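You operate a simulated robot arm through the tools that you are given. There is no shell and no other tool.

You are at the controls of a simulated robot arm. One attempt, no reset.

Task
Sand and grease the standing grey pipe, then push the black coupling on.
Fine: burr off with the sanding block first, grease from the flat tub with the blue pad, coupling down to the black mark; block and pad go back, the yellow cap stays on. A coat counts when it lies all over at full strength: go over it till it gets no stronger. What is to be rubbed or washed off counts as gone when no trace of it is left.

It is judged by the outcome, as a careful person would: the job done as asked, and still so three seconds after it is handed in. It fails if anything else is knocked over, pushed out of place, dropped, spilled or broken. Lids that push on must go on centred and level and be pressed home; caps that screw on are set level and turned clockwise until they are tight.

Robot
A 5-joint arm with a two-finger parallel gripper, fixed in place. Base frame: the origin is at the foot of the arm, x ahead of it, y to its left, z up; the work surface is at about z = 0. Units: m, rad, N and s.
With the tool pointing down near the work surface it reaches from about 0.26 to 0.6 m from the base axis. Its first joint turns from -1.152 to 1.152 rad. The tool tilts only in the upright plane through the base axis and itself; it spins freely about its own axis. Payload 1.57 kg.
The tool frame sits at the grasp point between the pads (the TCP): z along the fingers, y along the line on which they close. The tips reach 0.03 m beyond it. Largest opening 0.08 m; finger width 0.017, thickness 0.012; the body of the gripper, 0.04 by 0.082 m, starts 0.08 m behind the TCP.
Orientation is that of the tool frame in the base frame, as a unit quaternion [x, y, z, w]. With the fingers straight down and closing along the base's y, the tool's x points along the base's -x, its y along +y and its z along -z.

Tools
- The arm moves only by the tool step_arm. Its argument "rows" is a list of rows, each a list of 7 numbers: the shift along the tool's x, y, z in m, then the turn, a rotation vector about the tool's x, y, z in rad, then the closure, from 0 (fully open) to 1 (shut). In form: [[dx, dy, dz, rx, ry, rz, hand], ...]. A call has 1 to 20 rows; each row shifts and turns the commanded pose from where the row before left it, along the tool's axes as they then stand. Each row takes 0.2 s and may step no farther than 0.05 m and 0.15 rad from the row before; otherwise, or with a gripper value out of range, the whole call is refused. A pose out of reach is approached as far as the arm can. The call stops where the force on the tool passes 40 N (or 10 N more than at its start, if that is more) or the arm is blocked; 0.2 s more then pass. The fingers move at their own pace (about 0.153 m/s each) and stop on an object; they squeeze with about 43 N. The grip force told is the motor's: it shows also when the fingers shut on nothing. Time passes only in rows, and 0.2 s behind the last, so rows that do not move let the fingers close. It gives the time, the measured TCP pose, the force on the tool (base axes), the opening and the grip force at its end, in the units of the frame above (readings bear some noise), with the torque about the TCP (base axes, N m) and any sound that the robot's microphone picked up.
- Cameras (640 x 400 px; columns grow to the right, rows downward): "scene" is fixed at [0.015, 0.3767, 0.5337]; the picture's right is [-0.92, -0.39, 0.00], its down [-0.18, 0.44, -0.88] and it looks along [0.34, -0.81, -0.48] (base axes); focal length 292 px, centre (320, 200). "wrist" rides on the gripper at [0.072, -0.007, -0.122] in the tool frame; the picture's right is [0.09, 1.00, 0.00], its down [-0.84, 0.08, -0.54] and it looks along [-0.54, 0.05, 0.84] (tool axes); focal length 238 px, centre (320, 200). There is no depth. A picture from a camera that has moved, and an enlarged one, comes with that camera's place and axes in the base frame and with its lens.
- grab_frame(camera): a new picture of that camera. No time passes.
- enlarge(camera, box): a new picture of the part [left, top, right, bottom] of that camera's present view, enlarged. No time passes.
- close_job(): hands the job in; it is judged then, once.

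Places have to be worked out from the pictures, the camera data and where the tool is seen. Open the gripper and draw the arm clear of the work before you hand the job in, unless the task says otherwise.

The tools are called after ">>>" by a JSON object that holds its "method" and its "body". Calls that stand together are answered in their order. step_arm: Moves the arm, as the interface text tells. Its arguments: {"type":"object","properties":{"rows":{"type":"array"}},"required":["rows"]} The other tools are called the same way: grab_frame (camera) takes a picture; enlarge (camera, box) takes an enlarged picture of a part of a camera's view; close_job () hands the job in.

At the start:

```text
clock: 0.0
tcp_pos: [0.2808, -0.2427, 0.4162]
orientation: [0.0, 1.0, 0.0, 0.0]
force: [0.0, 0.1, -0.2]
ft_torque: [0.0, -0.02, 0.03]
gripper_width: 0.0803
gripper_force: 0.0
```

scene: 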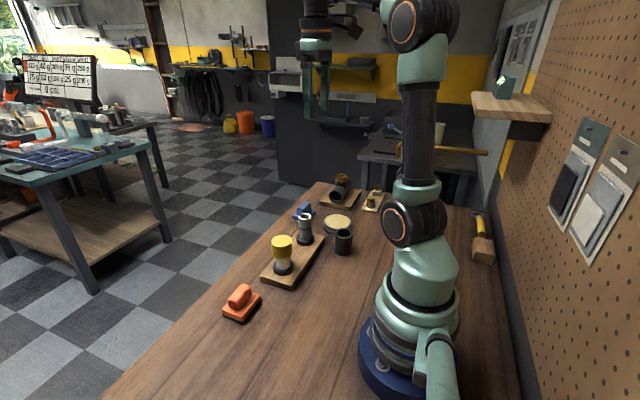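
wrist: 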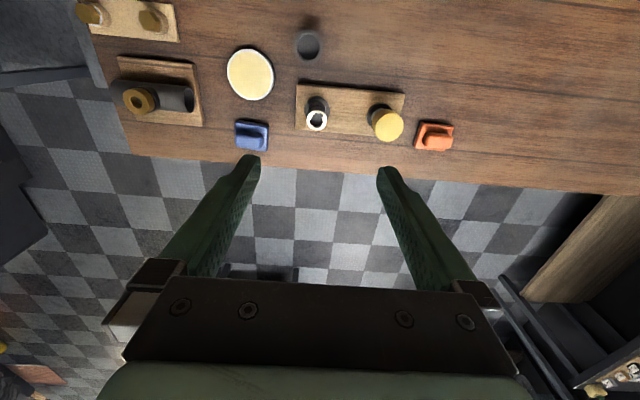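

I start by looking closer at both views to identify the objects.

>>> {"method": "enlarge", "body": {"camera": "scene", "box": [200, 160, 400, 330]}}

>>> {"method": "enlarge", "body": {"camera": "wrist", "box": [60, 0, 480, 190]}}

>>> {"method": "grab_frame", "body": {"camera": "wrist"}}

```text
2.35 times, centred on (300, 245) of scene
camera zoom: at [0.015, 0.3767, 0.5337], right [-0.92, -0.39, 0.0], down [-0.18, 0.44, -0.88], along [0.34, -0.81, -0.48], focal length 688 px, centre (367, 94)
```

zoom: 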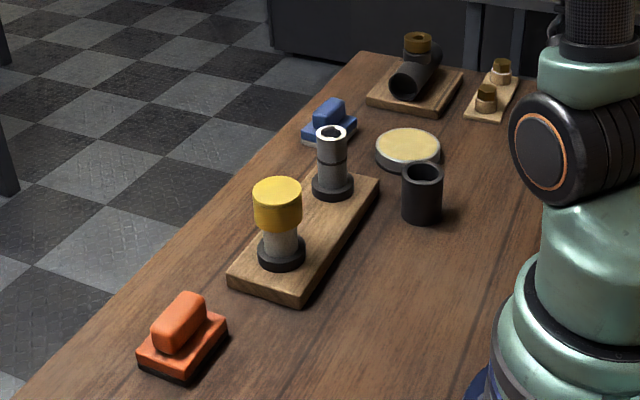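

```text
1.52 times, centred on (270, 95) of wrist
camera zoom: at [0.2085, -0.2493, 0.5388], right [-0.09, 1.0, 0.0], down [0.84, 0.08, 0.54], along [0.54, 0.05, -0.84], focal length 363 px, centre (396, 360)
```

zoom: 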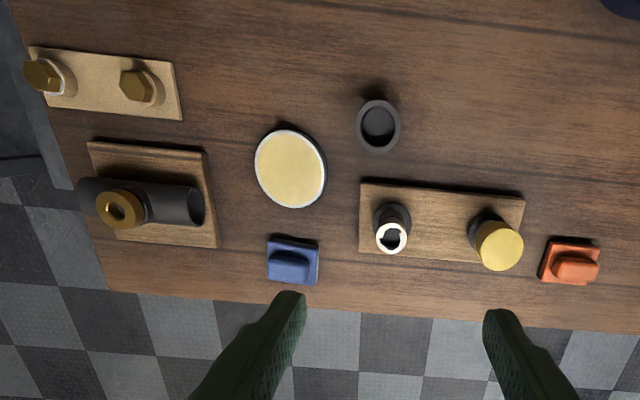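

```text
taken
camera wrist: at [0.2085, -0.2493, 0.5388], right [-0.09, 1.0, 0.0], down [0.84, 0.08, 0.54], along [0.54, 0.05, -0.84], focal length 238 px, centre (320, 200)
```

wrist: 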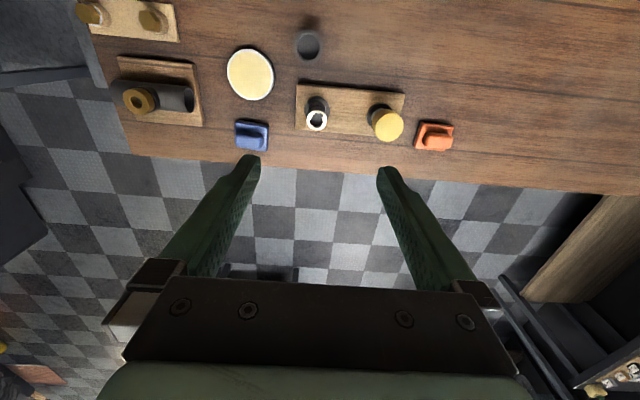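

The wrist view suggests the open grey pipe stands near (0.322, -0.246) with its top at about z=0.10, next to the yellow-capped pipe near (0.32, -0.118). I move the TCP to 0.22 m over the open pipe for a closer look.

>>> {"method": "step_arm", "body": {"rows": [[-0.0078, -0.0006, 0.0392, 0, 0, 0, 0], [-0.0078, -0.0006, 0.0392, 0, 0, 0, 0], [-0.0078, -0.0006, 0.0392, 0, 0, 0, 0], [-0.0078, -0.0006, 0.0392, 0, 0, 0, 0], [-0.0078, -0.0006, 0.0392, 0, 0, 0, 0], [0, 0, 0, 0, 0, 0, 0]]}}

>>> {"method": "grab_frame", "body": {"camera": "wrist"}}

>>> {"method": "enlarge", "body": {"camera": "wrist", "box": [240, 120, 400, 220]}}

>>> {"method": "enlarge", "body": {"camera": "scene", "box": [260, 190, 360, 260]}}

```text
clock: 1.4
tcp_pos: [0.3193, -0.2458, 0.2196]
orientation: [0.0, 1.0, 0.0, 0.0]
force: [0.3, -1.0, -0.2]
ft_torque: [-0.02, -0.02, -0.01]
gripper_width: 0.0798
gripper_force: 0.0
```

```text
taken
camera wrist: at [0.248, -0.2519, 0.3426], right [-0.09, 1.0, 0.0], down [0.84, 0.08, 0.54], along [0.54, 0.05, -0.84], focal length 238 px, centre (320, 200)
```

wrist: 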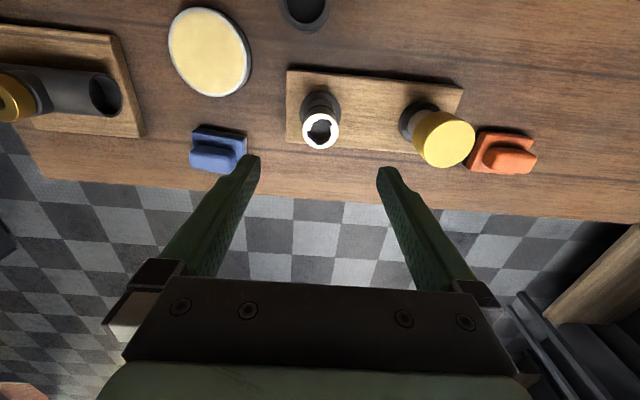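

```text
4.00 times, centred on (320, 170) of wrist
camera zoom: at [0.248, -0.2519, 0.3426], right [-0.09, 1.0, 0.0], down [0.84, 0.08, 0.54], along [0.54, 0.05, -0.84], focal length 953 px, centre (320, 320)
```

zoom: 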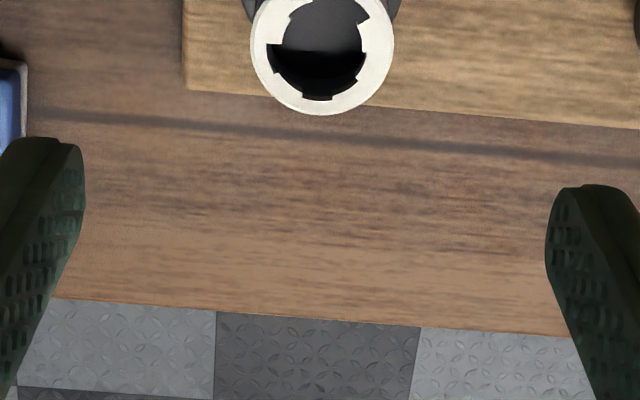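

```text
5.71 times, centred on (310, 225) of scene
camera zoom: at [0.015, 0.3767, 0.5337], right [-0.92, -0.39, 0.0], down [-0.18, 0.44, -0.88], along [0.34, -0.81, -0.48], focal length 1670 px, centre (377, 57)
```

zoom: 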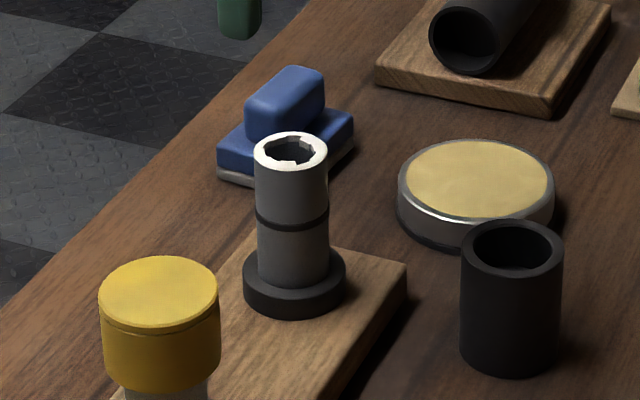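

The pipe (OD about 36 mm) shows a white jagged burr on its top rim, with a black mark roughly 37 mm below the top. Next I move over the orange sanding block near (0.35, 0.018) to inspect it before grasping.

>>> {"method": "step_arm", "body": {"rows": [[-0.004, 0.044, 0, 0, 0, 0, 0], [-0.004, 0.044, 0, 0, 0, 0, 0], [-0.004, 0.044, 0, 0, 0, 0, 0], [-0.004, 0.044, 0, 0, 0, 0, 0], [-0.004, 0.044, 0, 0, 0, 0, 0], [-0.004, 0.044, 0, 0, 0, 0, 0], [0, 0, 0.035, 0, 0, 0, 0], [0, 0, 0.035, 0, 0, 0, 0], [0, 0, 0, 0, 0, 0, 0]]}}

>>> {"method": "grab_frame", "body": {"camera": "wrist"}}

>>> {"method": "enlarge", "body": {"camera": "wrist", "box": [240, 120, 400, 220]}}

>>> {"method": "enlarge", "body": {"camera": "scene", "box": [200, 260, 300, 330]}}

```text
clock: 3.4
tcp_pos: [0.3441, 0.0175, 0.1494]
orientation: [0.001, 1.0, 0.0, 0.0]
force: [0.5, 0.2, -0.9]
ft_torque: [-0.03, 0.01, -0.01]
gripper_width: 0.0801
gripper_force: 0.1
```

```text
taken
camera wrist: at [0.2719, 0.0113, 0.2718], right [-0.09, 1.0, 0.0], down [0.84, 0.08, 0.54], along [0.54, 0.05, -0.84], focal length 238 px, centre (320, 200)
```

wrist: 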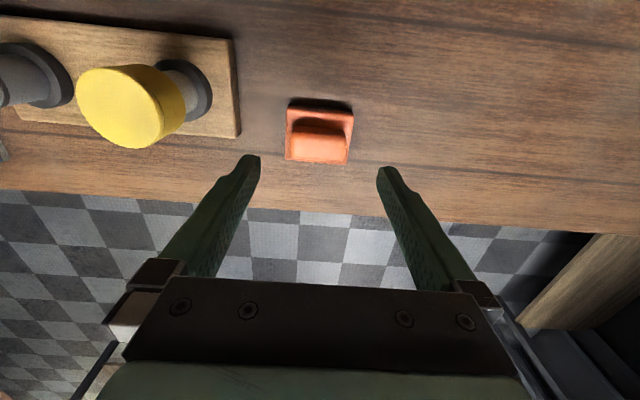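

```text
4.00 times, centred on (320, 170) of wrist
camera zoom: at [0.2719, 0.0113, 0.2718], right [-0.09, 1.0, 0.0], down [0.84, 0.08, 0.54], along [0.54, 0.05, -0.84], focal length 953 px, centre (320, 320)
```

zoom: 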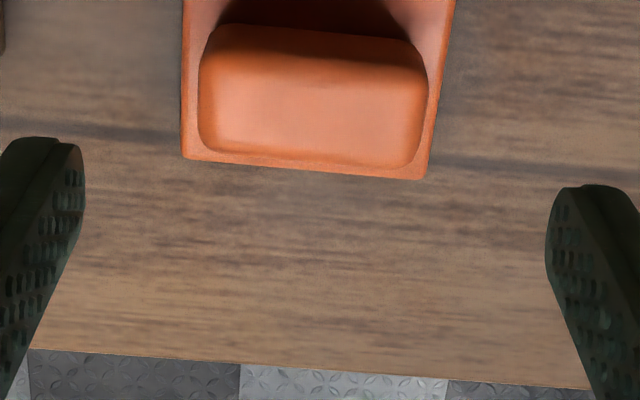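

```text
5.71 times, centred on (250, 295) of scene
camera zoom: at [0.015, 0.3768, 0.5337], right [-0.92, -0.39, 0.0], down [-0.18, 0.44, -0.88], along [0.34, -0.81, -0.48], focal length 1670 px, centre (720, -343)
```

zoom: 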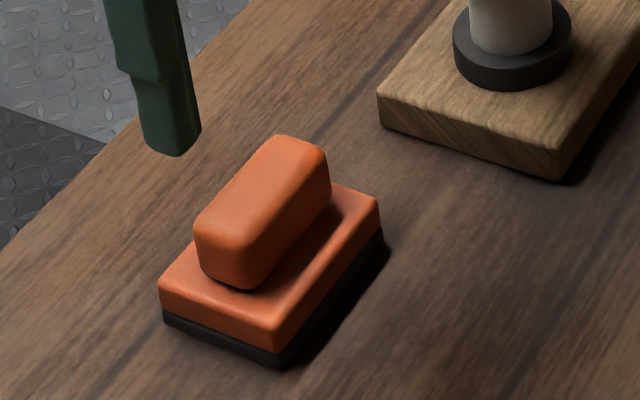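

The orange block sits square to the base axes, centred near (0.355, 0.018), with its handle ridge running along y. I spin the tool 90° so the fingers close across the ridge (along x).

>>> {"method": "step_arm", "body": {"rows": [[0, 0, 0, 0, 0, 0.1428, 0], [0, 0, 0, 0, 0, 0.1428, 0], [0, 0, 0, 0, 0, 0.1428, 0], [0, 0, 0, 0, 0, 0.1428, 0], [0, 0, 0, 0, 0, 0.1428, 0], [0, 0, 0, 0, 0, 0.1428, 0], [0, 0, 0, 0, 0, 0.1428, 0], [0, 0, 0, 0, 0, 0.1428, 0], [0, 0, 0, 0, 0, 0.1428, 0], [0, 0, 0, 0, 0, 0.1428, 0], [0, 0, 0, 0, 0, 0.1428, 0], [0, 0.011, 0, 0, 0, 0, 0], [0, 0, 0, 0, 0, 0, 0]]}}

>>> {"method": "grab_frame", "body": {"camera": "wrist"}}

>>> {"method": "enlarge", "body": {"camera": "wrist", "box": [240, 120, 400, 220]}}

```text
clock: 6.2
tcp_pos: [0.3549, 0.0187, 0.1511]
orientation: [0.707, 0.707, 0.0, 0.0]
force: [-0.4, -0.5, 0.0]
ft_torque: [-0.01, 0.01, 0.02]
gripper_width: 0.0798
gripper_force: 0.1
```

```text
taken
camera wrist: at [0.3477, 0.0903, 0.2728], right [1.0, 0.09, 0.0], down [0.08, -0.84, 0.54], along [0.05, -0.54, -0.84], focal length 238 px, centre (320, 200)
```

wrist: 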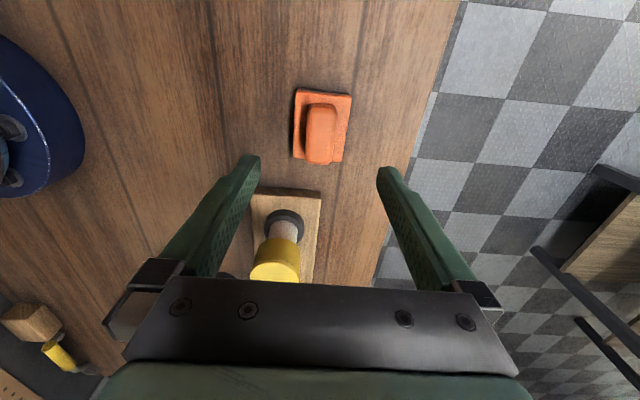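

```text
4.00 times, centred on (320, 170) of wrist
camera zoom: at [0.3477, 0.0903, 0.2728], right [1.0, 0.09, 0.0], down [0.08, -0.84, 0.54], along [0.05, -0.54, -0.84], focal length 953 px, centre (320, 320)
```

zoom: 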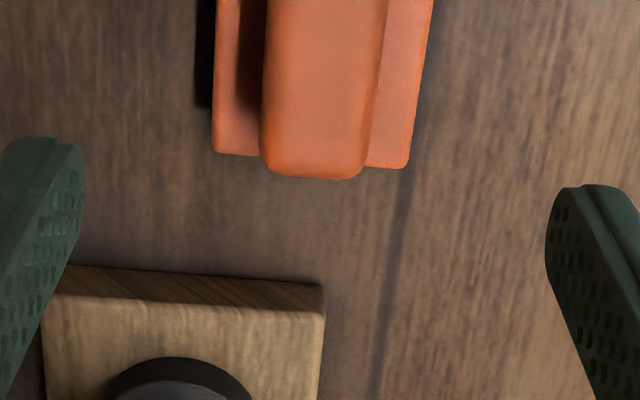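

The handle ridge is about 30 mm wide and centred near (0.356, 0.016). I descend to TCP z≈0.05, so the tips stay above the block's base, then close.

>>> {"method": "step_arm", "body": {"rows": [[-0.0027, 0.001, 0.02, 0, 0, 0, 0], [0, 0, 0.02, 0, 0, 0, 0], [0, 0, 0.02, 0, 0, 0, 0], [0, 0, 0.02, 0, 0, 0, 0], [0, 0, 0.015, 0, 0, 0, 0], [0, 0, 0.005, 0, 0, 0, 0], [0, 0, 0, 0, 0, 0, 0]]}}

>>> {"method": "grab_frame", "body": {"camera": "wrist"}}

>>> {"method": "enlarge", "body": {"camera": "scene", "box": [180, 250, 300, 330]}}

```text
clock: 7.8
tcp_pos: [0.3567, 0.0156, 0.0503]
orientation: [0.707, 0.707, 0.0, 0.0]
force: [0.2, 0.7, 0.5]
ft_torque: [-0.03, -0.02, -0.02]
gripper_width: 0.0801
gripper_force: 0.1
```

```text
taken
camera wrist: at [0.3486, 0.0874, 0.173], right [1.0, 0.09, 0.0], down [0.08, -0.84, 0.54], along [0.05, -0.54, -0.84], focal length 238 px, centre (320, 200)
```

wrist: 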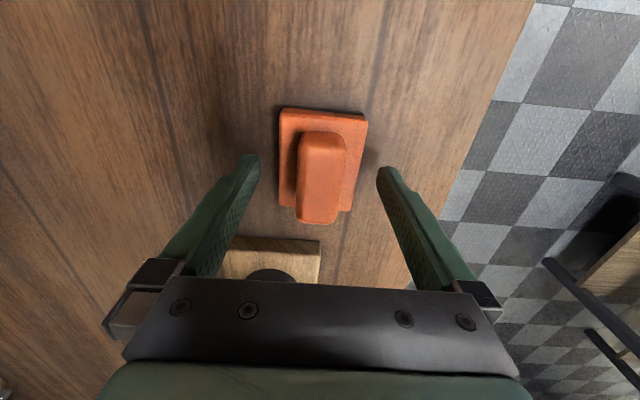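

```text
5.00 times, centred on (240, 290) of scene
camera zoom: at [0.015, 0.3767, 0.5337], right [-0.92, -0.39, 0.0], down [-0.18, 0.44, -0.88], along [0.34, -0.81, -0.48], focal length 1461 px, centre (720, -250)
```

zoom: 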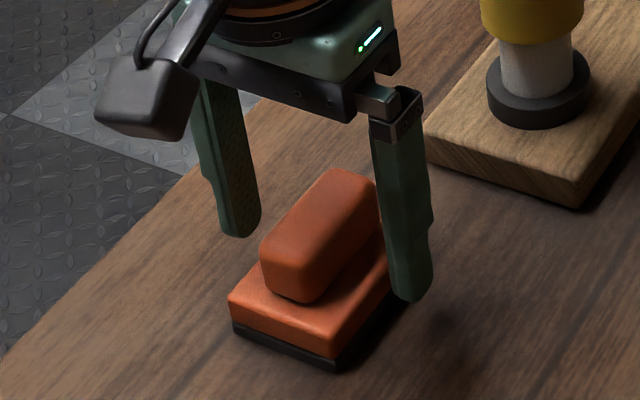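

The fingers straddle the handle evenly, so I lower 2 mm more and close.

>>> {"method": "step_arm", "body": {"rows": [[0, 0, 0.002, 0, 0, 0, 0], [0, 0, 0, 0, 0, 0, 0.3], [0, 0, 0, 0, 0, 0, 0.6], [0, 0, 0, 0, 0, 0, 1], [0, 0, 0, 0, 0, 0, 1], [0, 0, 0, 0, 0, 0, 1]]}}

>>> {"method": "grab_frame", "body": {"camera": "wrist"}}

```text
clock: 9.2
tcp_pos: [0.3562, 0.0158, 0.048]
orientation: [0.707, 0.707, 0.001, 0.0]
force: [-0.1, -0.8, 0.5]
ft_torque: [-0.01, -0.02, -0.03]
gripper_width: 0.0549
gripper_force: 43.0
```

```text
taken
camera wrist: at [0.3487, 0.0873, 0.1708], right [1.0, 0.09, 0.0], down [0.08, -0.84, 0.54], along [0.05, -0.54, -0.84], focal length 238 px, centre (320, 200)
```

wrist: 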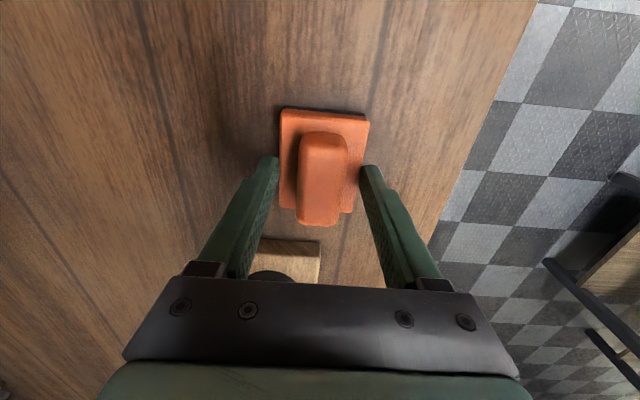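

The fingers stopped at 0.055 m, which is the base's width, so the tips caught the block's base rather than its handle. I open, rise to about z=0.057 and close again.

>>> {"method": "step_arm", "body": {"rows": [[0, 0, 0, 0, 0, 0, 0], [0, 0, 0, 0, 0, 0, 0], [0, 0, -0.009, 0, 0, 0, 0], [0, 0, 0, 0, 0, 0, 0.5], [0, 0, 0, 0, 0, 0, 1], [0, 0, 0, 0, 0, 0, 1], [0, 0, 0, 0, 0, 0, 1]]}}

>>> {"method": "grab_frame", "body": {"camera": "wrist"}}

>>> {"method": "enlarge", "body": {"camera": "scene", "box": [180, 250, 300, 330]}}

```text
clock: 10.8
tcp_pos: [0.356, 0.0152, 0.0573]
orientation: [0.707, 0.707, 0.0, -0.001]
force: [-0.8, -0.9, 0.0]
ft_torque: [0.02, -0.03, 0.01]
gripper_width: 0.0271
gripper_force: 37.8
```

```text
taken
camera wrist: at [0.3489, 0.0874, 0.1796], right [1.0, 0.09, 0.0], down [0.08, -0.84, 0.54], along [0.05, -0.54, -0.84], focal length 238 px, centre (320, 200)
```

wrist: 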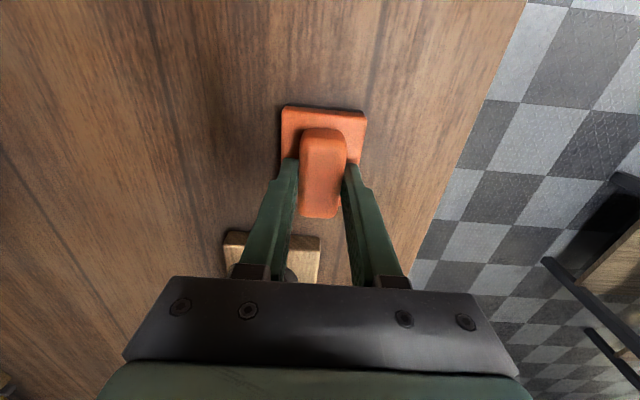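

```text
5.00 times, centred on (240, 290) of scene
camera zoom: at [0.015, 0.3767, 0.5337], right [-0.92, -0.39, 0.0], down [-0.18, 0.44, -0.88], along [0.34, -0.81, -0.48], focal length 1461 px, centre (720, -250)
```

zoom: 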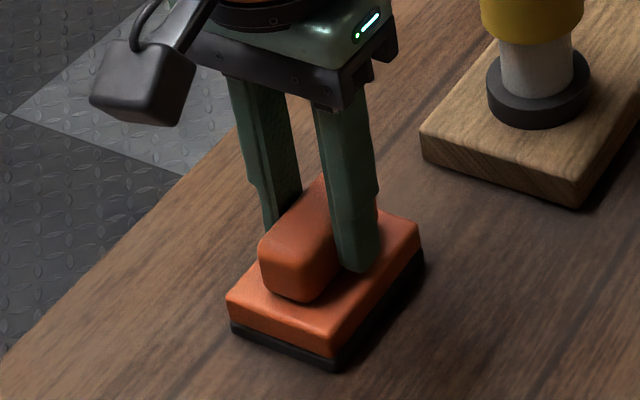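

Now the fingers hold the handle (27 mm), with the sanding face 0.057 m below the TCP. I lift it and carry it over to the open pipe at height.

>>> {"method": "step_arm", "body": {"rows": [[0, 0, -0.03, 0, 0, 0, 1], [0, 0, -0.04, 0, 0, 0, 1], [0, 0, -0.04, 0, 0, 0, 1], [0, 0, -0.04, 0, 0, 0, 1], [-0.0434, -0.0059, 0, 0, 0, 0, 1], [-0.0434, -0.0059, 0, 0, 0, 0, 1], [-0.0434, -0.0059, 0, 0, 0, 0, 1], [-0.0434, -0.0059, 0, 0, 0, 0, 1], [-0.0434, -0.0059, 0, 0, 0, 0, 1], [-0.0434, -0.0059, 0, 0, 0, 0, 1], [0, 0, 0, 0, 0, 0, 1]]}}

>>> {"method": "grab_frame", "body": {"camera": "wrist"}}

>>> {"method": "enlarge", "body": {"camera": "scene", "box": [240, 150, 380, 260]}}

```text
clock: 13.2
tcp_pos: [0.3202, -0.2461, 0.2075]
orientation: [0.706, 0.708, 0.0, 0.0]
force: [-0.1, -0.4, -1.5]
ft_torque: [0.03, -0.05, -0.02]
gripper_width: 0.0002
gripper_force: 20.8
```

```text
taken
camera wrist: at [0.3136, -0.1736, 0.3291], right [1.0, 0.09, 0.0], down [0.08, -0.84, 0.54], along [0.05, -0.54, -0.84], focal length 238 px, centre (320, 200)
```

wrist: 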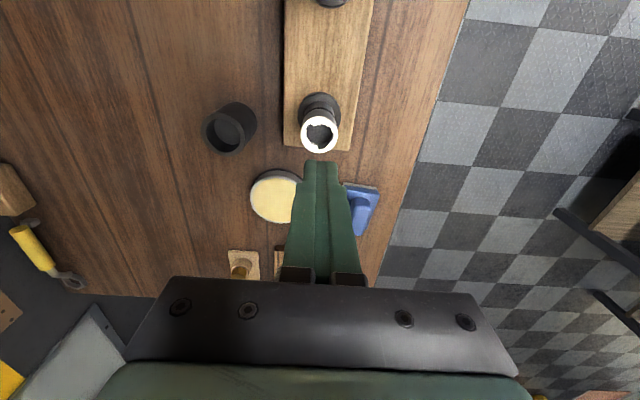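

```text
3.64 times, centred on (310, 205) of scene
camera zoom: at [0.015, 0.3767, 0.5337], right [-0.92, -0.39, 0.0], down [-0.18, 0.44, -0.88], along [0.34, -0.81, -0.48], focal length 1062 px, centre (356, 182)
```

zoom: 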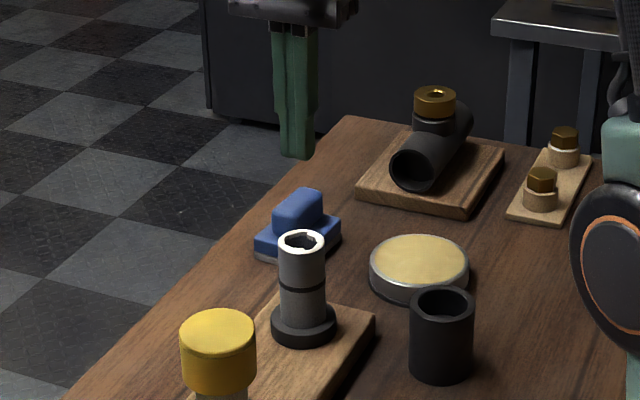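

The gripper reads shut on nothing, so the block slipped out of the grip. I check where it is before doing anything else.

>>> {"method": "grab_frame", "body": {"camera": "scene"}}

>>> {"method": "enlarge", "body": {"camera": "scene", "box": [180, 250, 300, 330]}}

```text
taken
```

scene: 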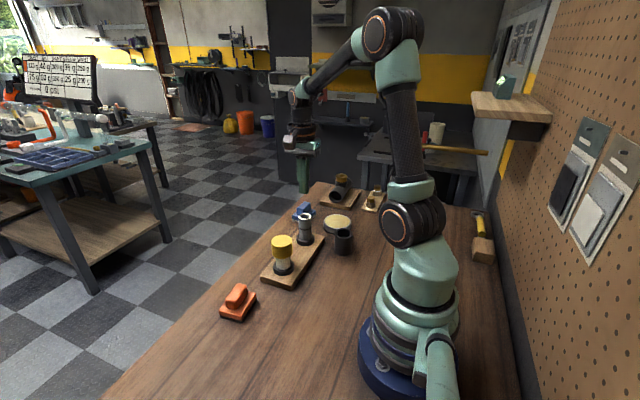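

```text
5.00 times, centred on (240, 290) of scene
camera zoom: at [0.015, 0.3767, 0.5337], right [-0.92, -0.39, 0.0], down [-0.18, 0.44, -0.88], along [0.34, -0.81, -0.48], focal length 1461 px, centre (720, -250)
```

zoom: 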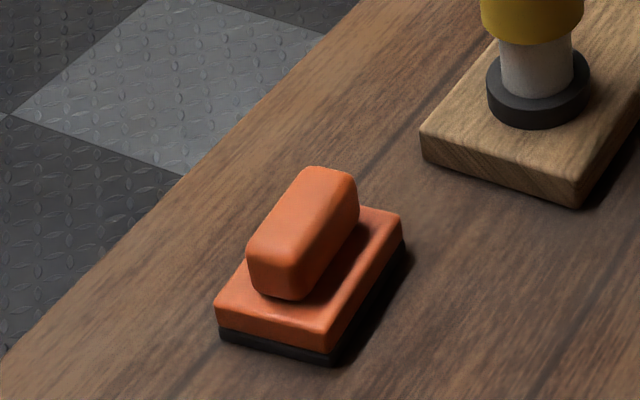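

The block is still on the table, slightly turned, so it slipped out during the fast lift. I go back above it, open, and look again to align with its new pose.

>>> {"method": "step_arm", "body": {"rows": [[0.0434, 0.0059, 0, 0, 0, 0, 0], [0.0434, 0.0059, 0, 0, 0, 0, 0], [0.0434, 0.0059, 0, 0, 0, 0, 0], [0.0434, 0.0059, 0, 0, 0, 0, 0], [0.0434, 0.0059, 0, 0, 0, 0, 0], [0.0434, 0.0059, -0.0, 0, 0, 0, 0], [0, 0, 0.04, 0, 0, 0, 0], [0, 0, 0.015, 0, 0, 0, 0], [0, 0, 0, 0, 0, 0, 0]]}}

>>> {"method": "grab_frame", "body": {"camera": "wrist"}}

>>> {"method": "enlarge", "body": {"camera": "wrist", "box": [240, 80, 400, 180]}}

```text
clock: 15.2
tcp_pos: [0.3554, 0.0163, 0.1533]
orientation: [0.707, 0.707, 0.0, 0.0]
force: [0.2, -0.2, 0.6]
ft_torque: [0.01, 0.01, 0.01]
gripper_width: 0.0802
gripper_force: 0.0
```

```text
taken
camera wrist: at [0.3487, 0.0883, 0.2746], right [1.0, 0.09, 0.0], down [0.08, -0.84, 0.54], along [0.05, -0.54, -0.84], focal length 238 px, centre (320, 200)
```

wrist: 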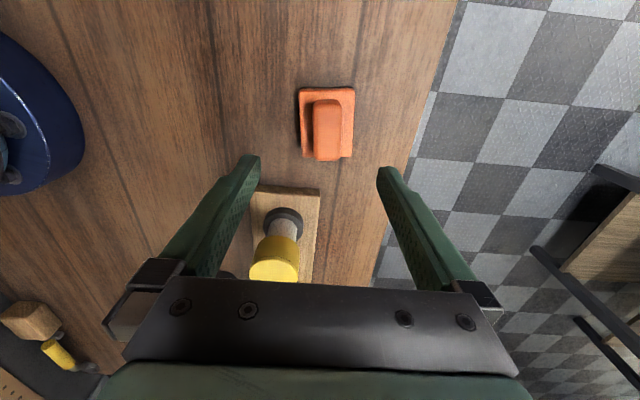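

```text
4.00 times, centred on (320, 130) of wrist
camera zoom: at [0.3487, 0.0883, 0.2746], right [1.0, 0.09, 0.0], down [0.08, -0.84, 0.54], along [0.05, -0.54, -0.84], focal length 953 px, centre (320, 480)
```

zoom: 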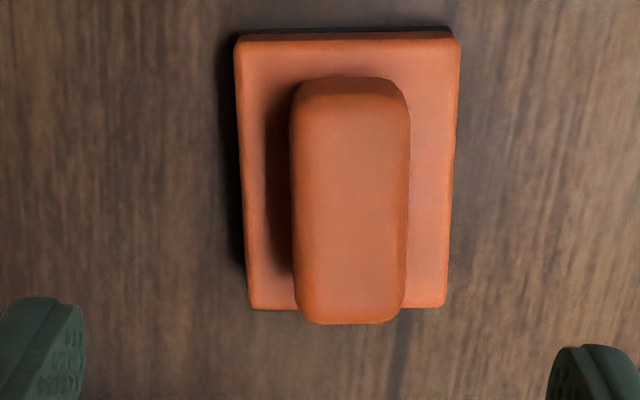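

The block now sits at about (0.362, 0.019), yawed roughly +0.1 rad. I align to that, go down a bit deeper (TCP z≈0.053) and close, letting the grip settle.

>>> {"method": "step_arm", "body": {"rows": [[0.0025, 0.007, 0, 0, 0, 0, 0], [0, 0, 0.02, 0, 0, -0.1, 0], [0, 0, 0.03, 0, 0, 0, 0], [0, 0, 0.03, 0, 0, 0, 0], [0, 0, 0.02, 0, 0, 0, 0], [0, 0, 0, 0, 0, 0, 0], [0, 0, 0, 0, 0, 0, 0.4], [0, 0, 0, 0, 0, 0, 0.8], [0, 0, 0, 0, 0, 0, 1], [0, 0, 0, 0, 0, 0, 1], [0, 0, 0, 0, 0, 0, 1], [0, 0, 0, 0, 0, 0, 1]]}}

>>> {"method": "grab_frame", "body": {"camera": "wrist"}}

>>> {"method": "enlarge", "body": {"camera": "scene", "box": [180, 250, 300, 330]}}

```text
clock: 17.8
tcp_pos: [0.3637, 0.0176, 0.0537]
orientation: [0.67, 0.742, 0.0, 0.0]
force: [-1.0, 0.4, 0.4]
ft_torque: [0.03, 0.0, -0.02]
gripper_width: 0.0549
gripper_force: 43.3
```

```text
taken
camera wrist: at [0.3489, 0.0887, 0.1746], right [0.98, 0.19, 0.0], down [0.16, -0.82, 0.54], along [0.1, -0.53, -0.84], focal length 238 px, centre (320, 200)
```

wrist: 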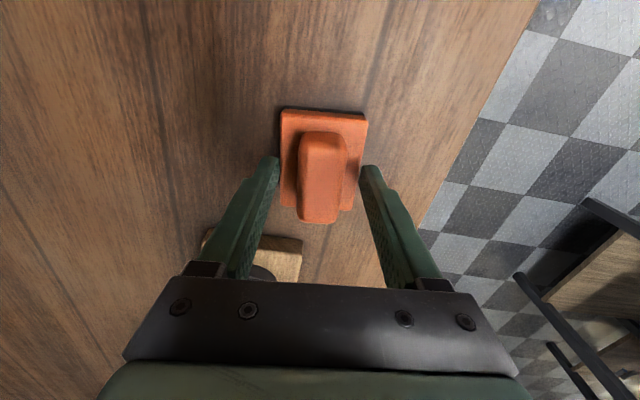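

```text
5.00 times, centred on (240, 290) of scene
camera zoom: at [0.015, 0.3767, 0.5337], right [-0.92, -0.39, 0.0], down [-0.18, 0.44, -0.88], along [0.34, -0.81, -0.48], focal length 1461 px, centre (720, -250)
```

zoom: 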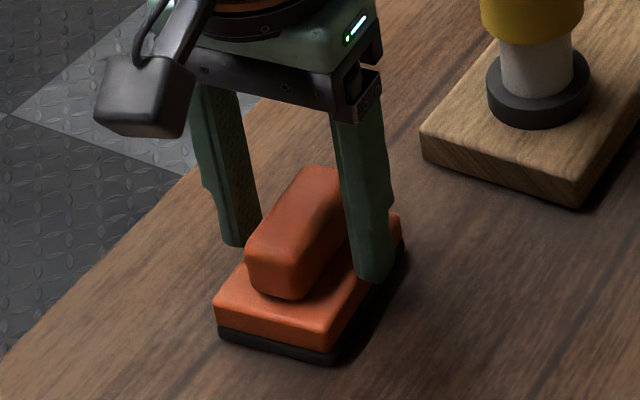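

The tips still meet the base (0.055 wide), so its top lies above z≈0.024. I open, rise 2.5 mm, and close once more, then lift slowly just a few millimetres to test the hold.

>>> {"method": "step_arm", "body": {"rows": [[0, 0, 0, 0, 0, 0, 0], [0, 0, 0, 0, 0, 0, 0], [0, 0, -0.0025, 0, 0, 0, 0], [0, 0, 0, 0, 0, 0, 0.4], [0, 0, 0, 0, 0, 0, 0.8], [0, 0, 0, 0, 0, 0, 1], [0, 0, 0, 0, 0, 0, 1], [0, 0, 0, 0, 0, 0, 1], [0, 0, 0, 0, 0, 0, 1]]}}

>>> {"method": "enlarge", "body": {"camera": "wrist", "box": [240, 80, 400, 240]}}

>>> {"method": "enlarge", "body": {"camera": "scene", "box": [210, 270, 270, 330]}}

```text
clock: 19.8
tcp_pos: [0.3635, 0.0178, 0.0552]
orientation: [0.67, 0.742, 0.0, 0.001]
force: [-0.9, 0.4, 0.2]
ft_torque: [0.02, 0.06, 0.0]
gripper_width: 0.0269
gripper_force: 37.8
```

```text
2.50 times, centred on (320, 160) of wrist
camera zoom: at [0.3486, 0.0889, 0.1772], right [0.98, 0.19, 0.0], down [0.16, -0.82, 0.54], along [0.1, -0.53, -0.84], focal length 596 px, centre (320, 300)
```

zoom: 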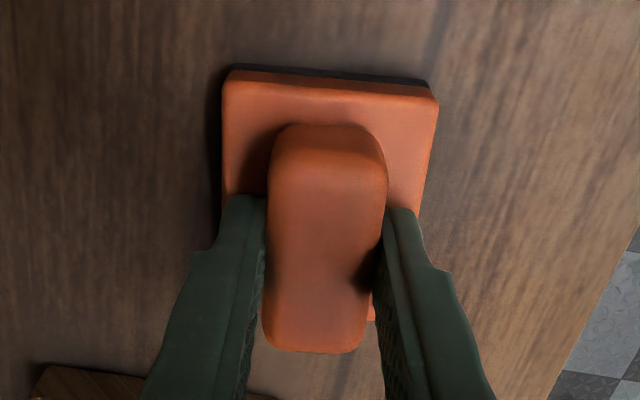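

```text
6.67 times, centred on (240, 300) of scene
camera zoom: at [0.015, 0.3767, 0.5337], right [-0.92, -0.39, 0.0], down [-0.18, 0.44, -0.88], along [0.34, -0.81, -0.48], focal length 1948 px, centre (853, -467)
```

zoom: 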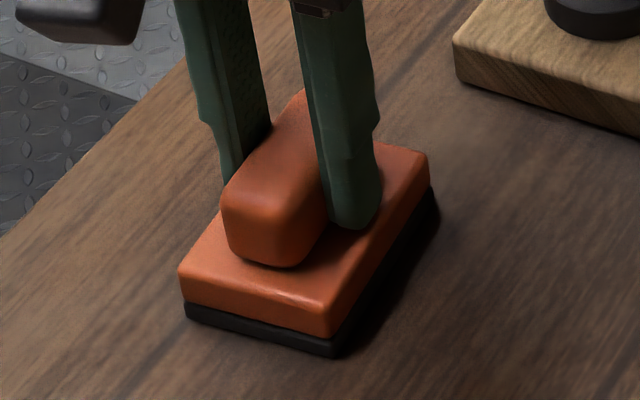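

Now the fingers hold the handle (26.9 mm) with the tips just above the base. I lift slowly and watch the opening.

>>> {"method": "step_arm", "body": {"rows": [[0, 0, 0, 0, 0, 0, 1], [0, 0, -0.003, 0, 0, 0, 1], [0, 0, -0.005, 0, 0, 0, 1], [0, 0, -0.006, 0, 0, 0, 1], [0, 0, -0.006, 0, 0, 0, 1], [0, 0, 0, 0, 0, 0, 1]]}}

>>> {"method": "enlarge", "body": {"camera": "scene", "box": [200, 250, 280, 330]}}

```text
clock: 21.2
tcp_pos: [0.3624, 0.0172, 0.0757]
orientation: [0.671, 0.741, -0.001, 0.0]
force: [1.2, -0.1, -0.9]
ft_torque: [0.02, 0.0, -0.03]
gripper_width: 0.0268
gripper_force: 37.8
```

```text
5.00 times, centred on (240, 290) of scene
camera zoom: at [0.015, 0.3767, 0.5337], right [-0.92, -0.39, 0.0], down [-0.18, 0.44, -0.88], along [0.34, -0.81, -0.48], focal length 1461 px, centre (720, -250)
```

zoom: 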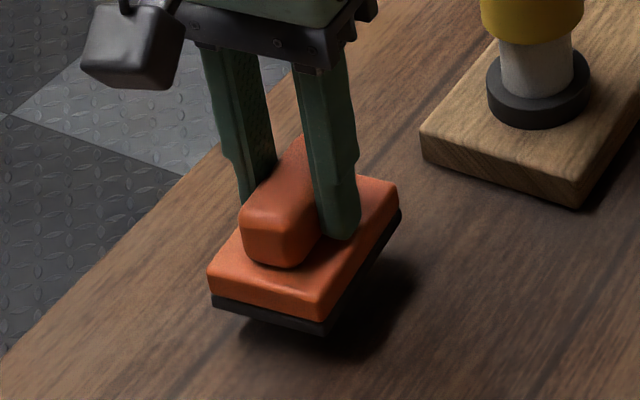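

The block is lifted and held firmly at 26.8 mm. I continue lifting at moderate speed and check again.

>>> {"method": "step_arm", "body": {"rows": [[0, 0, -0.01, 0, 0, 0, 1], [0, 0, -0.015, 0, 0, 0, 1], [0, 0, -0.02, 0, 0, 0, 1], [0, 0, -0.02, 0, 0, 0, 1], [0, 0, -0.02, 0, 0, 0, 1], [0, 0, -0.02, 0, 0, 0, 1], [0, 0, -0.015, 0, 0, 0.05, 1], [0, 0, -0.01, 0, 0, 0.05, 1], [0, 0, 0, 0, 0, 0, 1]]}}

>>> {"method": "enlarge", "body": {"camera": "scene", "box": [180, 180, 320, 330]}}

>>> {"method": "grab_frame", "body": {"camera": "wrist"}}

```text
clock: 23.2
tcp_pos: [0.3627, 0.0177, 0.2052]
orientation: [0.707, 0.707, 0.0, 0.0]
force: [0.6, 0.2, -0.5]
ft_torque: [0.0, 0.0, 0.0]
gripper_width: 0.0269
gripper_force: 37.8
```

```text
2.67 times, centred on (250, 255) of scene
camera zoom: at [0.015, 0.3767, 0.5337], right [-0.92, -0.39, 0.0], down [-0.18, 0.44, -0.88], along [0.34, -0.81, -0.48], focal length 779 px, centre (507, 53)
```

zoom: 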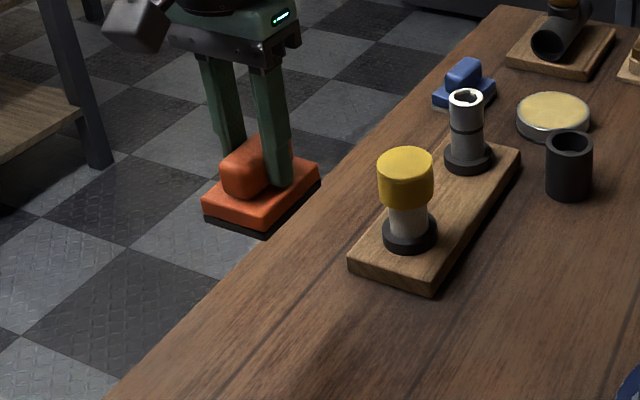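

```text
taken
camera wrist: at [0.3555, 0.0899, 0.3278], right [1.0, 0.09, 0.0], down [0.08, -0.84, 0.54], along [0.05, -0.54, -0.84], focal length 238 px, centre (320, 200)
```

wrist: 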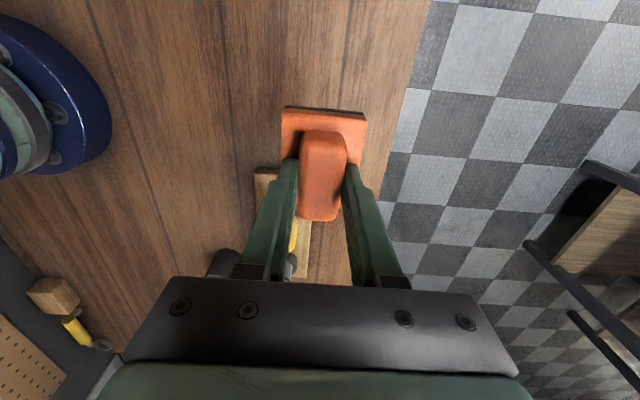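

The block is carried securely and square to the tool. I move it over the pipe at this height, staying well above the yellow cap.

>>> {"method": "step_arm", "body": {"rows": [[-0.012, -0.002, 0, 0, 0, 0, 1], [-0.02, -0.003, 0, 0, 0, 0, 1], [-0.0235, -0.0037, 0, 0, 0, 0, 1], [-0.0235, -0.0037, 0, 0, 0, 0, 1], [-0.0235, -0.0037, 0, 0, 0, 0, 1], [-0.0235, -0.0037, 0, 0, 0, 0, 1], [-0.0235, -0.0037, 0, 0, 0, 0, 1], [-0.0235, -0.0037, 0, 0, 0, 0, 1], [-0.0235, -0.0037, 0, 0, 0, 0, 1], [-0.0235, -0.0037, 0, 0, 0, 0, 1], [-0.0235, -0.0037, 0, 0, 0, 0, 1], [-0.012, -0.0035, 0, 0, 0, 0, 1], [-0.0072, -0.0004, 0, 0, 0, 0, 1], [0, 0, 0, 0, 0, 0, 1]]}}

>>> {"method": "grab_frame", "body": {"camera": "wrist"}}

>>> {"method": "enlarge", "body": {"camera": "scene", "box": [250, 150, 370, 260]}}

```text
clock: 26.2
tcp_pos: [0.32, -0.2457, 0.2038]
orientation: [0.708, 0.706, 0.0, 0.0]
force: [-0.3, -0.5, -0.3]
ft_torque: [0.02, -0.02, 0.03]
gripper_width: 0.0272
gripper_force: 37.8
```

```text
taken
camera wrist: at [0.3134, -0.1728, 0.327], right [1.0, 0.09, 0.0], down [0.08, -0.84, 0.54], along [0.05, -0.54, -0.84], focal length 238 px, centre (320, 200)
```

wrist: 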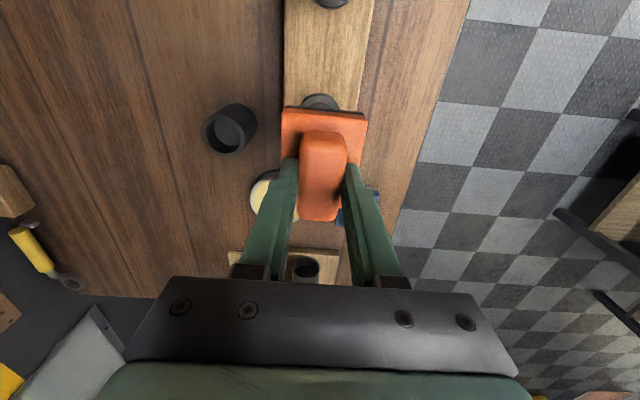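

```text
3.64 times, centred on (310, 205) of scene
camera zoom: at [0.015, 0.3767, 0.5337], right [-0.92, -0.39, 0.0], down [-0.18, 0.44, -0.88], along [0.34, -0.81, -0.48], focal length 1062 px, centre (356, 182)
```

zoom: 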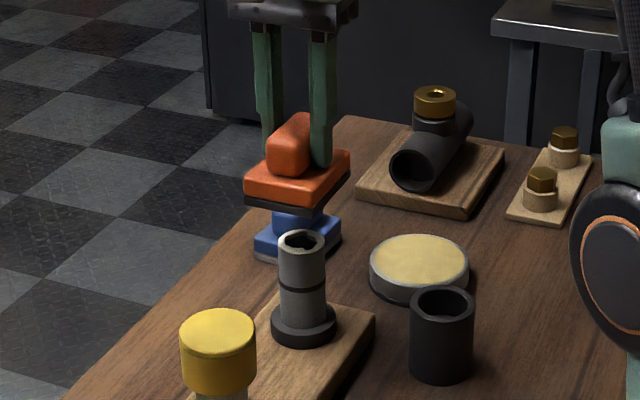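

The block is now over the pipe with its face about 5 cm above the rim. I lower to just above the rim and then feel for contact.

>>> {"method": "step_arm", "body": {"rows": [[0, 0, 0.01, 0, 0, 0, 1], [0, 0, 0.012, 0, 0, 0, 1], [0, 0, 0.01, 0, 0, 0, 1], [0, 0, 0.005, 0, 0, 0, 1], [0, 0, 0.002, 0, 0, 0, 1], [0, 0, 0, 0, 0, 0, 1]]}}

>>> {"method": "enlarge", "body": {"camera": "scene", "box": [270, 180, 340, 250]}}

```text
clock: 27.6
tcp_pos: [0.3208, -0.245, 0.167]
orientation: [0.707, 0.707, 0.0, 0.0]
force: [-0.1, -0.8, -0.7]
ft_torque: [-0.01, 0.0, 0.02]
gripper_width: 0.0268
gripper_force: 37.7
```

```text
5.71 times, centred on (305, 215) of scene
camera zoom: at [0.015, 0.3767, 0.5337], right [-0.92, -0.39, 0.0], down [-0.18, 0.44, -0.88], along [0.34, -0.81, -0.48], focal length 1670 px, centre (406, 114)
```

zoom: 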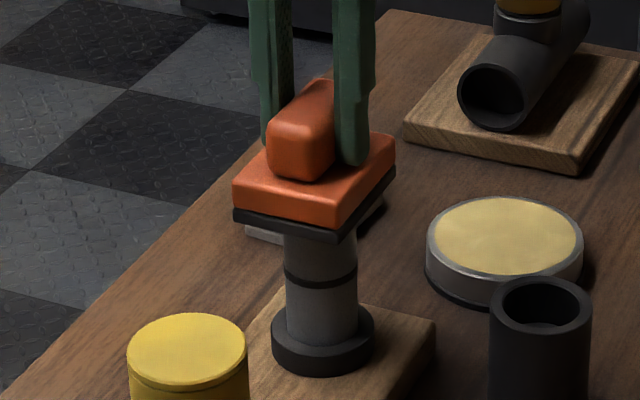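

The face is now about 1 cm above the rim. I lower in 1.5 mm steps to feel for contact.

>>> {"method": "step_arm", "body": {"rows": [[0, 0, 0.002, 0, 0, 0, 1], [0, 0, 0.002, 0, 0, 0, 1], [0, 0, 0.0015, 0, 0, 0, 1], [0, 0, 0.0015, 0, 0, 0, 1], [0, 0, 0, 0, 0, 0, 1]]}}

```text
clock: 28.8
tcp_pos: [0.3209, -0.2447, 0.1607]
orientation: [0.708, 0.707, 0.0, 0.001]
force: [-2.9, 3.2, 12.1]
ft_torque: [0.1, 0.24, -0.02]
gripper_width: 0.0267
gripper_force: 37.7
```

Contact at about 12 N with the face at z≈0.105. I now rub back and forth in both directions with small strokes at this pressure.

>>> {"method": "step_arm", "body": {"rows": [[0.006, 0, 0, 0, 0, 0, 1], [0.006, 0, 0, 0, 0, 0, 1], [-0.006, 0, 0, 0, 0, 0, 1], [-0.006, 0, 0, 0, 0, 0, 1], [-0.006, 0, 0, 0, 0, 0, 1], [-0.006, 0, 0, 0, 0, 0, 1], [0.006, 0, 0, 0, 0, 0, 1], [0.006, 0, 0, 0, 0, 0, 1], [0, 0.005, 0, 0, 0, 0, 1], [0, 0.003, 0, 0, 0, 0, 1], [0, -0.005, 0, 0, 0, 0, 1], [0, -0.005, 0, 0, 0, 0, 1], [0, -0.005, 0, 0, 0, 0, 1], [0, 0.004, 0, 0, 0, 0, 1], [0, 0.003, 0, 0, 0, 0, 1], [0, 0, 0, 0, 0, 0, 1]]}}

>>> {"method": "enlarge", "body": {"camera": "scene", "box": [270, 180, 340, 250]}}

>>> {"method": "grab_frame", "body": {"camera": "wrist"}}

```text
clock: 32.2
tcp_pos: [0.3205, -0.2449, 0.159]
orientation: [0.707, 0.707, -0.001, 0.0]
force: [-9.8, 0.5, 29.2]
ft_torque: [-0.03, 0.45, -0.06]
gripper_width: 0.0268
gripper_force: 37.6
```

```text
5.71 times, centred on (305, 215) of scene
camera zoom: at [0.0149, 0.3768, 0.5336], right [-0.92, -0.39, 0.0], down [-0.18, 0.44, -0.88], along [0.34, -0.81, -0.48], focal length 1670 px, centre (406, 114)
```

zoom: 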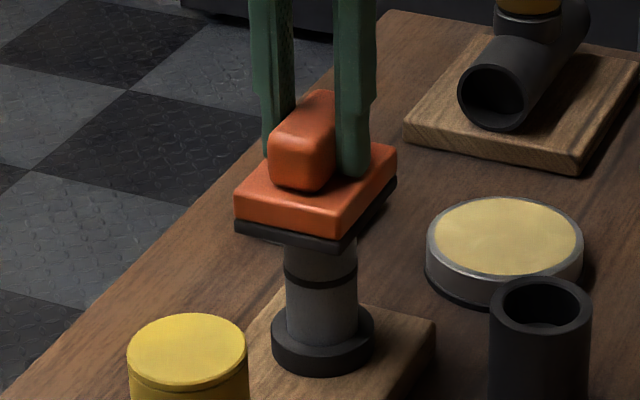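

```text
taken
camera wrist: at [0.3134, -0.1728, 0.2818], right [1.0, 0.09, 0.0], down [0.08, -0.84, 0.54], along [0.05, -0.54, -0.84], focal length 238 px, centre (320, 200)
```

wrist: 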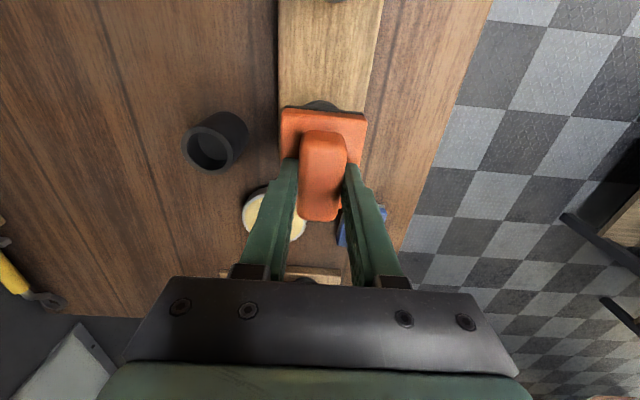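

Force is about 29 N. I lift the block clear to check the rim in the scene view.

>>> {"method": "step_arm", "body": {"rows": [[0, 0, -0.004, 0, 0, 0, 1], [0, 0, -0.012, 0, 0, 0, 1], [0, 0, -0.02, 0, 0, 0, 1], [0, 0, -0.02, 0, 0, 0, 1], [0, 0, 0, 0, 0, 0, 1]]}}

>>> {"method": "enlarge", "body": {"camera": "scene", "box": [280, 195, 330, 245]}}

```text
clock: 33.4
tcp_pos: [0.3201, -0.2457, 0.2171]
orientation: [0.707, 0.707, 0.001, 0.0]
force: [0.3, 0.2, -0.8]
ft_torque: [0.03, 0.0, -0.02]
gripper_width: 0.027
gripper_force: 37.6
```

```text
8.00 times, centred on (305, 220) of scene
camera zoom: at [0.015, 0.3767, 0.5337], right [-0.92, -0.39, 0.0], down [-0.18, 0.44, -0.88], along [0.34, -0.81, -0.48], focal length 2337 px, centre (440, 40)
```

zoom: 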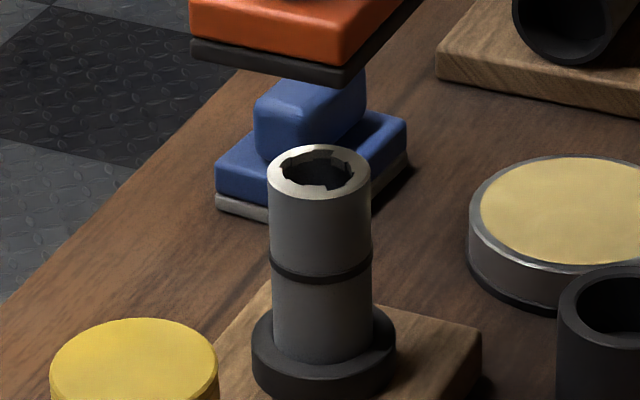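

The bright white burr has faded noticeably, but the jagged rim is still faintly visible. I take a tighter look to judge what is left.

>>> {"method": "enlarge", "body": {"camera": "scene", "box": [294, 208, 314, 222]}}

>>> {"method": "step_arm", "body": {"rows": [[0.02, 0, 0, 0, 0, 0, 1], [0.025, 0, 0, 0, 0, 0, 1], [0.025, 0, 0, 0, 0, 0, 1], [0.02, 0, 0, 0, 0, 0, 1], [0, 0, 0, 0, 0, 0, 1]]}}

>>> {"method": "grab_frame", "body": {"camera": "wrist"}}

```text
16.00 times, centred on (304, 215) of scene
camera zoom: at [0.015, 0.3767, 0.5337], right [-0.92, -0.39, 0.0], down [-0.18, 0.44, -0.88], along [0.34, -0.81, -0.48], focal length 4675 px, centre (576, -40)
```

zoom: 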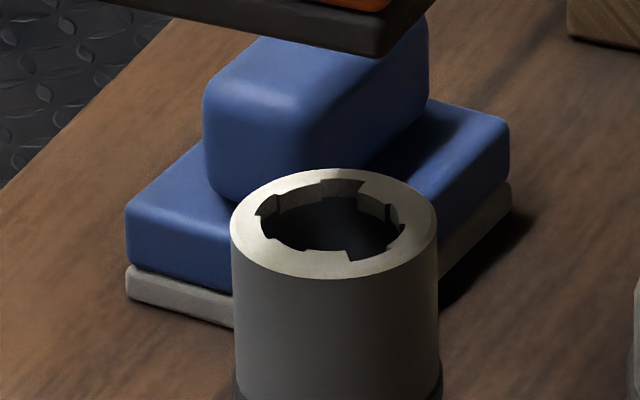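

```text
clock: 34.6
tcp_pos: [0.3206, -0.1542, 0.2159]
orientation: [0.707, 0.707, 0.0, 0.0]
force: [0.1, 0.6, -0.5]
ft_torque: [0.0, 0.04, -0.03]
gripper_width: 0.027
gripper_force: 37.9
```

```text
taken
camera wrist: at [0.313, -0.0825, 0.338], right [1.0, 0.09, 0.0], down [0.08, -0.84, 0.54], along [0.05, -0.54, -0.84], focal length 238 px, centre (320, 200)
```

wrist: 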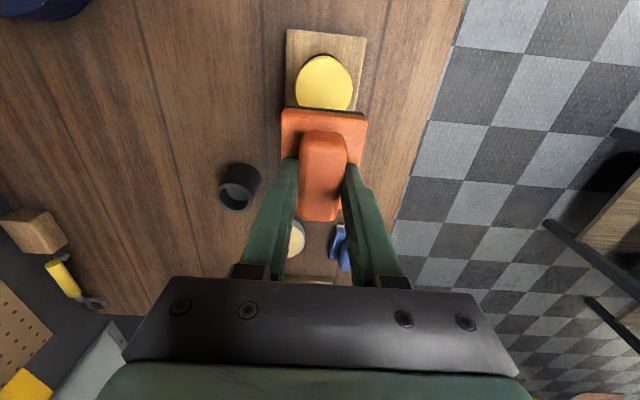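

The burr is dulled but not gone, so I go back over the pipe and sand more.

>>> {"method": "step_arm", "body": {"rows": [[-0.02, 0, 0, 0, 0, 0, 1], [-0.025, 0, 0, 0, 0, 0, 1], [-0.025, 0, 0, 0, 0, 0, 1], [-0.02, 0, 0, 0, 0, 0, 1], [0, 0, 0.015, 0, 0, 0, 1], [0, 0, 0.02, 0, 0, 0, 1], [0, 0, 0.015, 0, 0, 0, 1], [0, 0, 0.004, 0, 0, 0, 1], [0, 0, 0, 0, 0, 0, 1]]}}

```text
clock: 36.6
tcp_pos: [0.3212, -0.2434, 0.1622]
orientation: [0.708, 0.707, 0.0, -0.001]
force: [-0.3, -0.7, -0.6]
ft_torque: [0.01, -0.02, 0.0]
gripper_width: 0.027
gripper_force: 37.0
```

Just above contact; I lower 2.5 mm and rub again with a full set of strokes in both directions.

>>> {"method": "step_arm", "body": {"rows": [[0, 0, 0.0015, 0, 0, 0, 1], [0, 0, 0.001, 0, 0, 0, 1], [0.007, 0, 0, 0, 0, 0, 1], [0.005, 0, 0, 0, 0, 0, 1], [-0.006, 0, 0, 0, 0, 0, 1], [-0.006, 0, 0, 0, 0, 0, 1], [-0.006, 0, 0, 0, 0, 0, 1], [-0.006, 0, 0, 0, 0, 0, 1], [0.006, 0, 0, 0, 0, 0, 1], [0.006, 0, 0, 0, 0, 0, 1], [0, 0.005, 0, 0, 0, 0, 1], [0, 0.003, 0, 0, 0, 0, 1], [0, -0.005, 0, 0, 0, 0, 1], [0, -0.005, 0, 0, 0, 0, 1], [0, -0.005, 0, 0, 0, 0, 1], [0, 0.004, 0, 0, 0, 0, 1], [0, 0.003, 0, 0, 0, 0, 1], [0, 0, 0, 0, 0, 0, 1]]}}

```text
clock: 40.4
tcp_pos: [0.3215, -0.2453, 0.1588]
orientation: [0.707, 0.707, 0.0, 0.0]
force: [-10.7, -1.3, 31.9]
ft_torque: [-0.15, 0.51, -0.05]
gripper_width: 0.0272
gripper_force: 37.2
```

Contact force is about 32 N. I ease off by 1 mm and keep rubbing.

>>> {"method": "step_arm", "body": {"rows": [[0, 0, -0.001, 0, 0, 0, 1], [0.007, 0, 0, 0, 0, 0, 1], [0.005, 0, 0, 0, 0, 0, 1], [-0.006, 0, 0, 0, 0, 0, 1], [-0.006, 0, 0, 0, 0, 0, 1], [-0.006, 0, 0, 0, 0, 0, 1], [-0.006, 0, 0, 0, 0, 0, 1], [0.006, 0.004, 0, 0, 0, 0, 1], [0.006, 0.004, 0, 0, 0, 0, 1], [0.006, -0.004, 0, 0, 0, 0, 1], [0.006, -0.004, 0, 0, 0, 0, 1], [-0.006, -0.004, 0, 0, 0, 0, 1], [-0.006, -0.004, 0, 0, 0, 0, 1], [-0.006, 0.004, 0, 0, 0, 0, 1], [-0.006, 0.004, 0, 0, 0, 0, 1], [0.006, 0.004, 0, 0, 0, 0, 1], [0.006, -0.004, 0, 0, 0, 0, 1], [0, 0, -0.003, 0, 0, 0, 1], [0, 0, -0.02, 0, 0, 0, 1], [0, 0, -0.03, 0, 0, 0, 1]]}}

>>> {"method": "enlarge", "body": {"camera": "scene", "box": [294, 208, 314, 222]}}

>>> {"method": "enlarge", "body": {"camera": "scene", "box": [280, 195, 330, 245]}}

```text
clock: 44.6
tcp_pos: [0.3211, -0.2446, 0.2132]
orientation: [0.708, 0.706, 0.001, 0.0]
force: [-0.3, -0.2, -0.9]
ft_torque: [-0.05, 0.01, -0.02]
gripper_width: 0.027
gripper_force: 37.8
```

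```text
16.00 times, centred on (304, 215) of scene
camera zoom: at [0.015, 0.3767, 0.5337], right [-0.92, -0.39, 0.0], down [-0.18, 0.44, -0.88], along [0.34, -0.81, -0.48], focal length 4675 px, centre (576, -40)
```

zoom: 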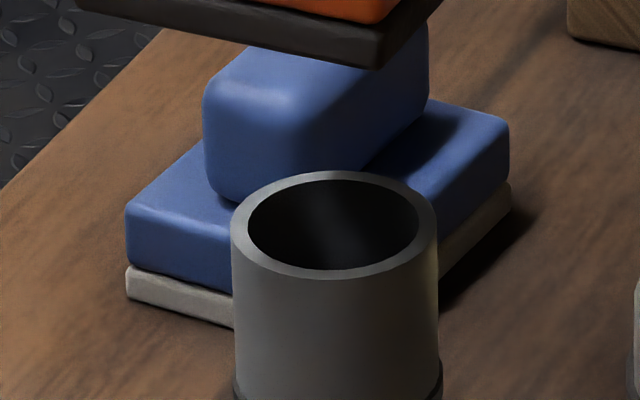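

```text
8.00 times, centred on (305, 220) of scene
camera zoom: at [0.015, 0.3767, 0.5337], right [-0.92, -0.39, 0.0], down [-0.18, 0.44, -0.88], along [0.34, -0.81, -0.48], focal length 2337 px, centre (440, 40)
```

zoom: 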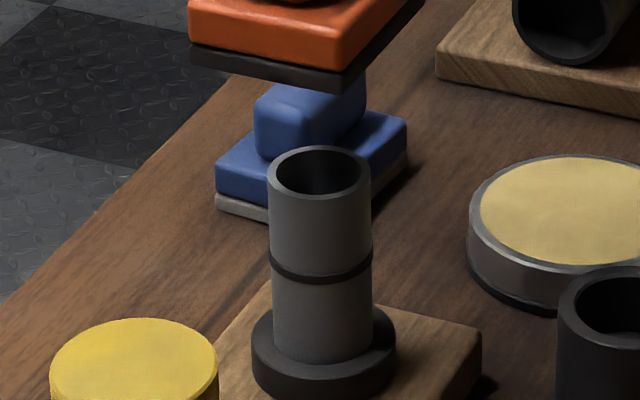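

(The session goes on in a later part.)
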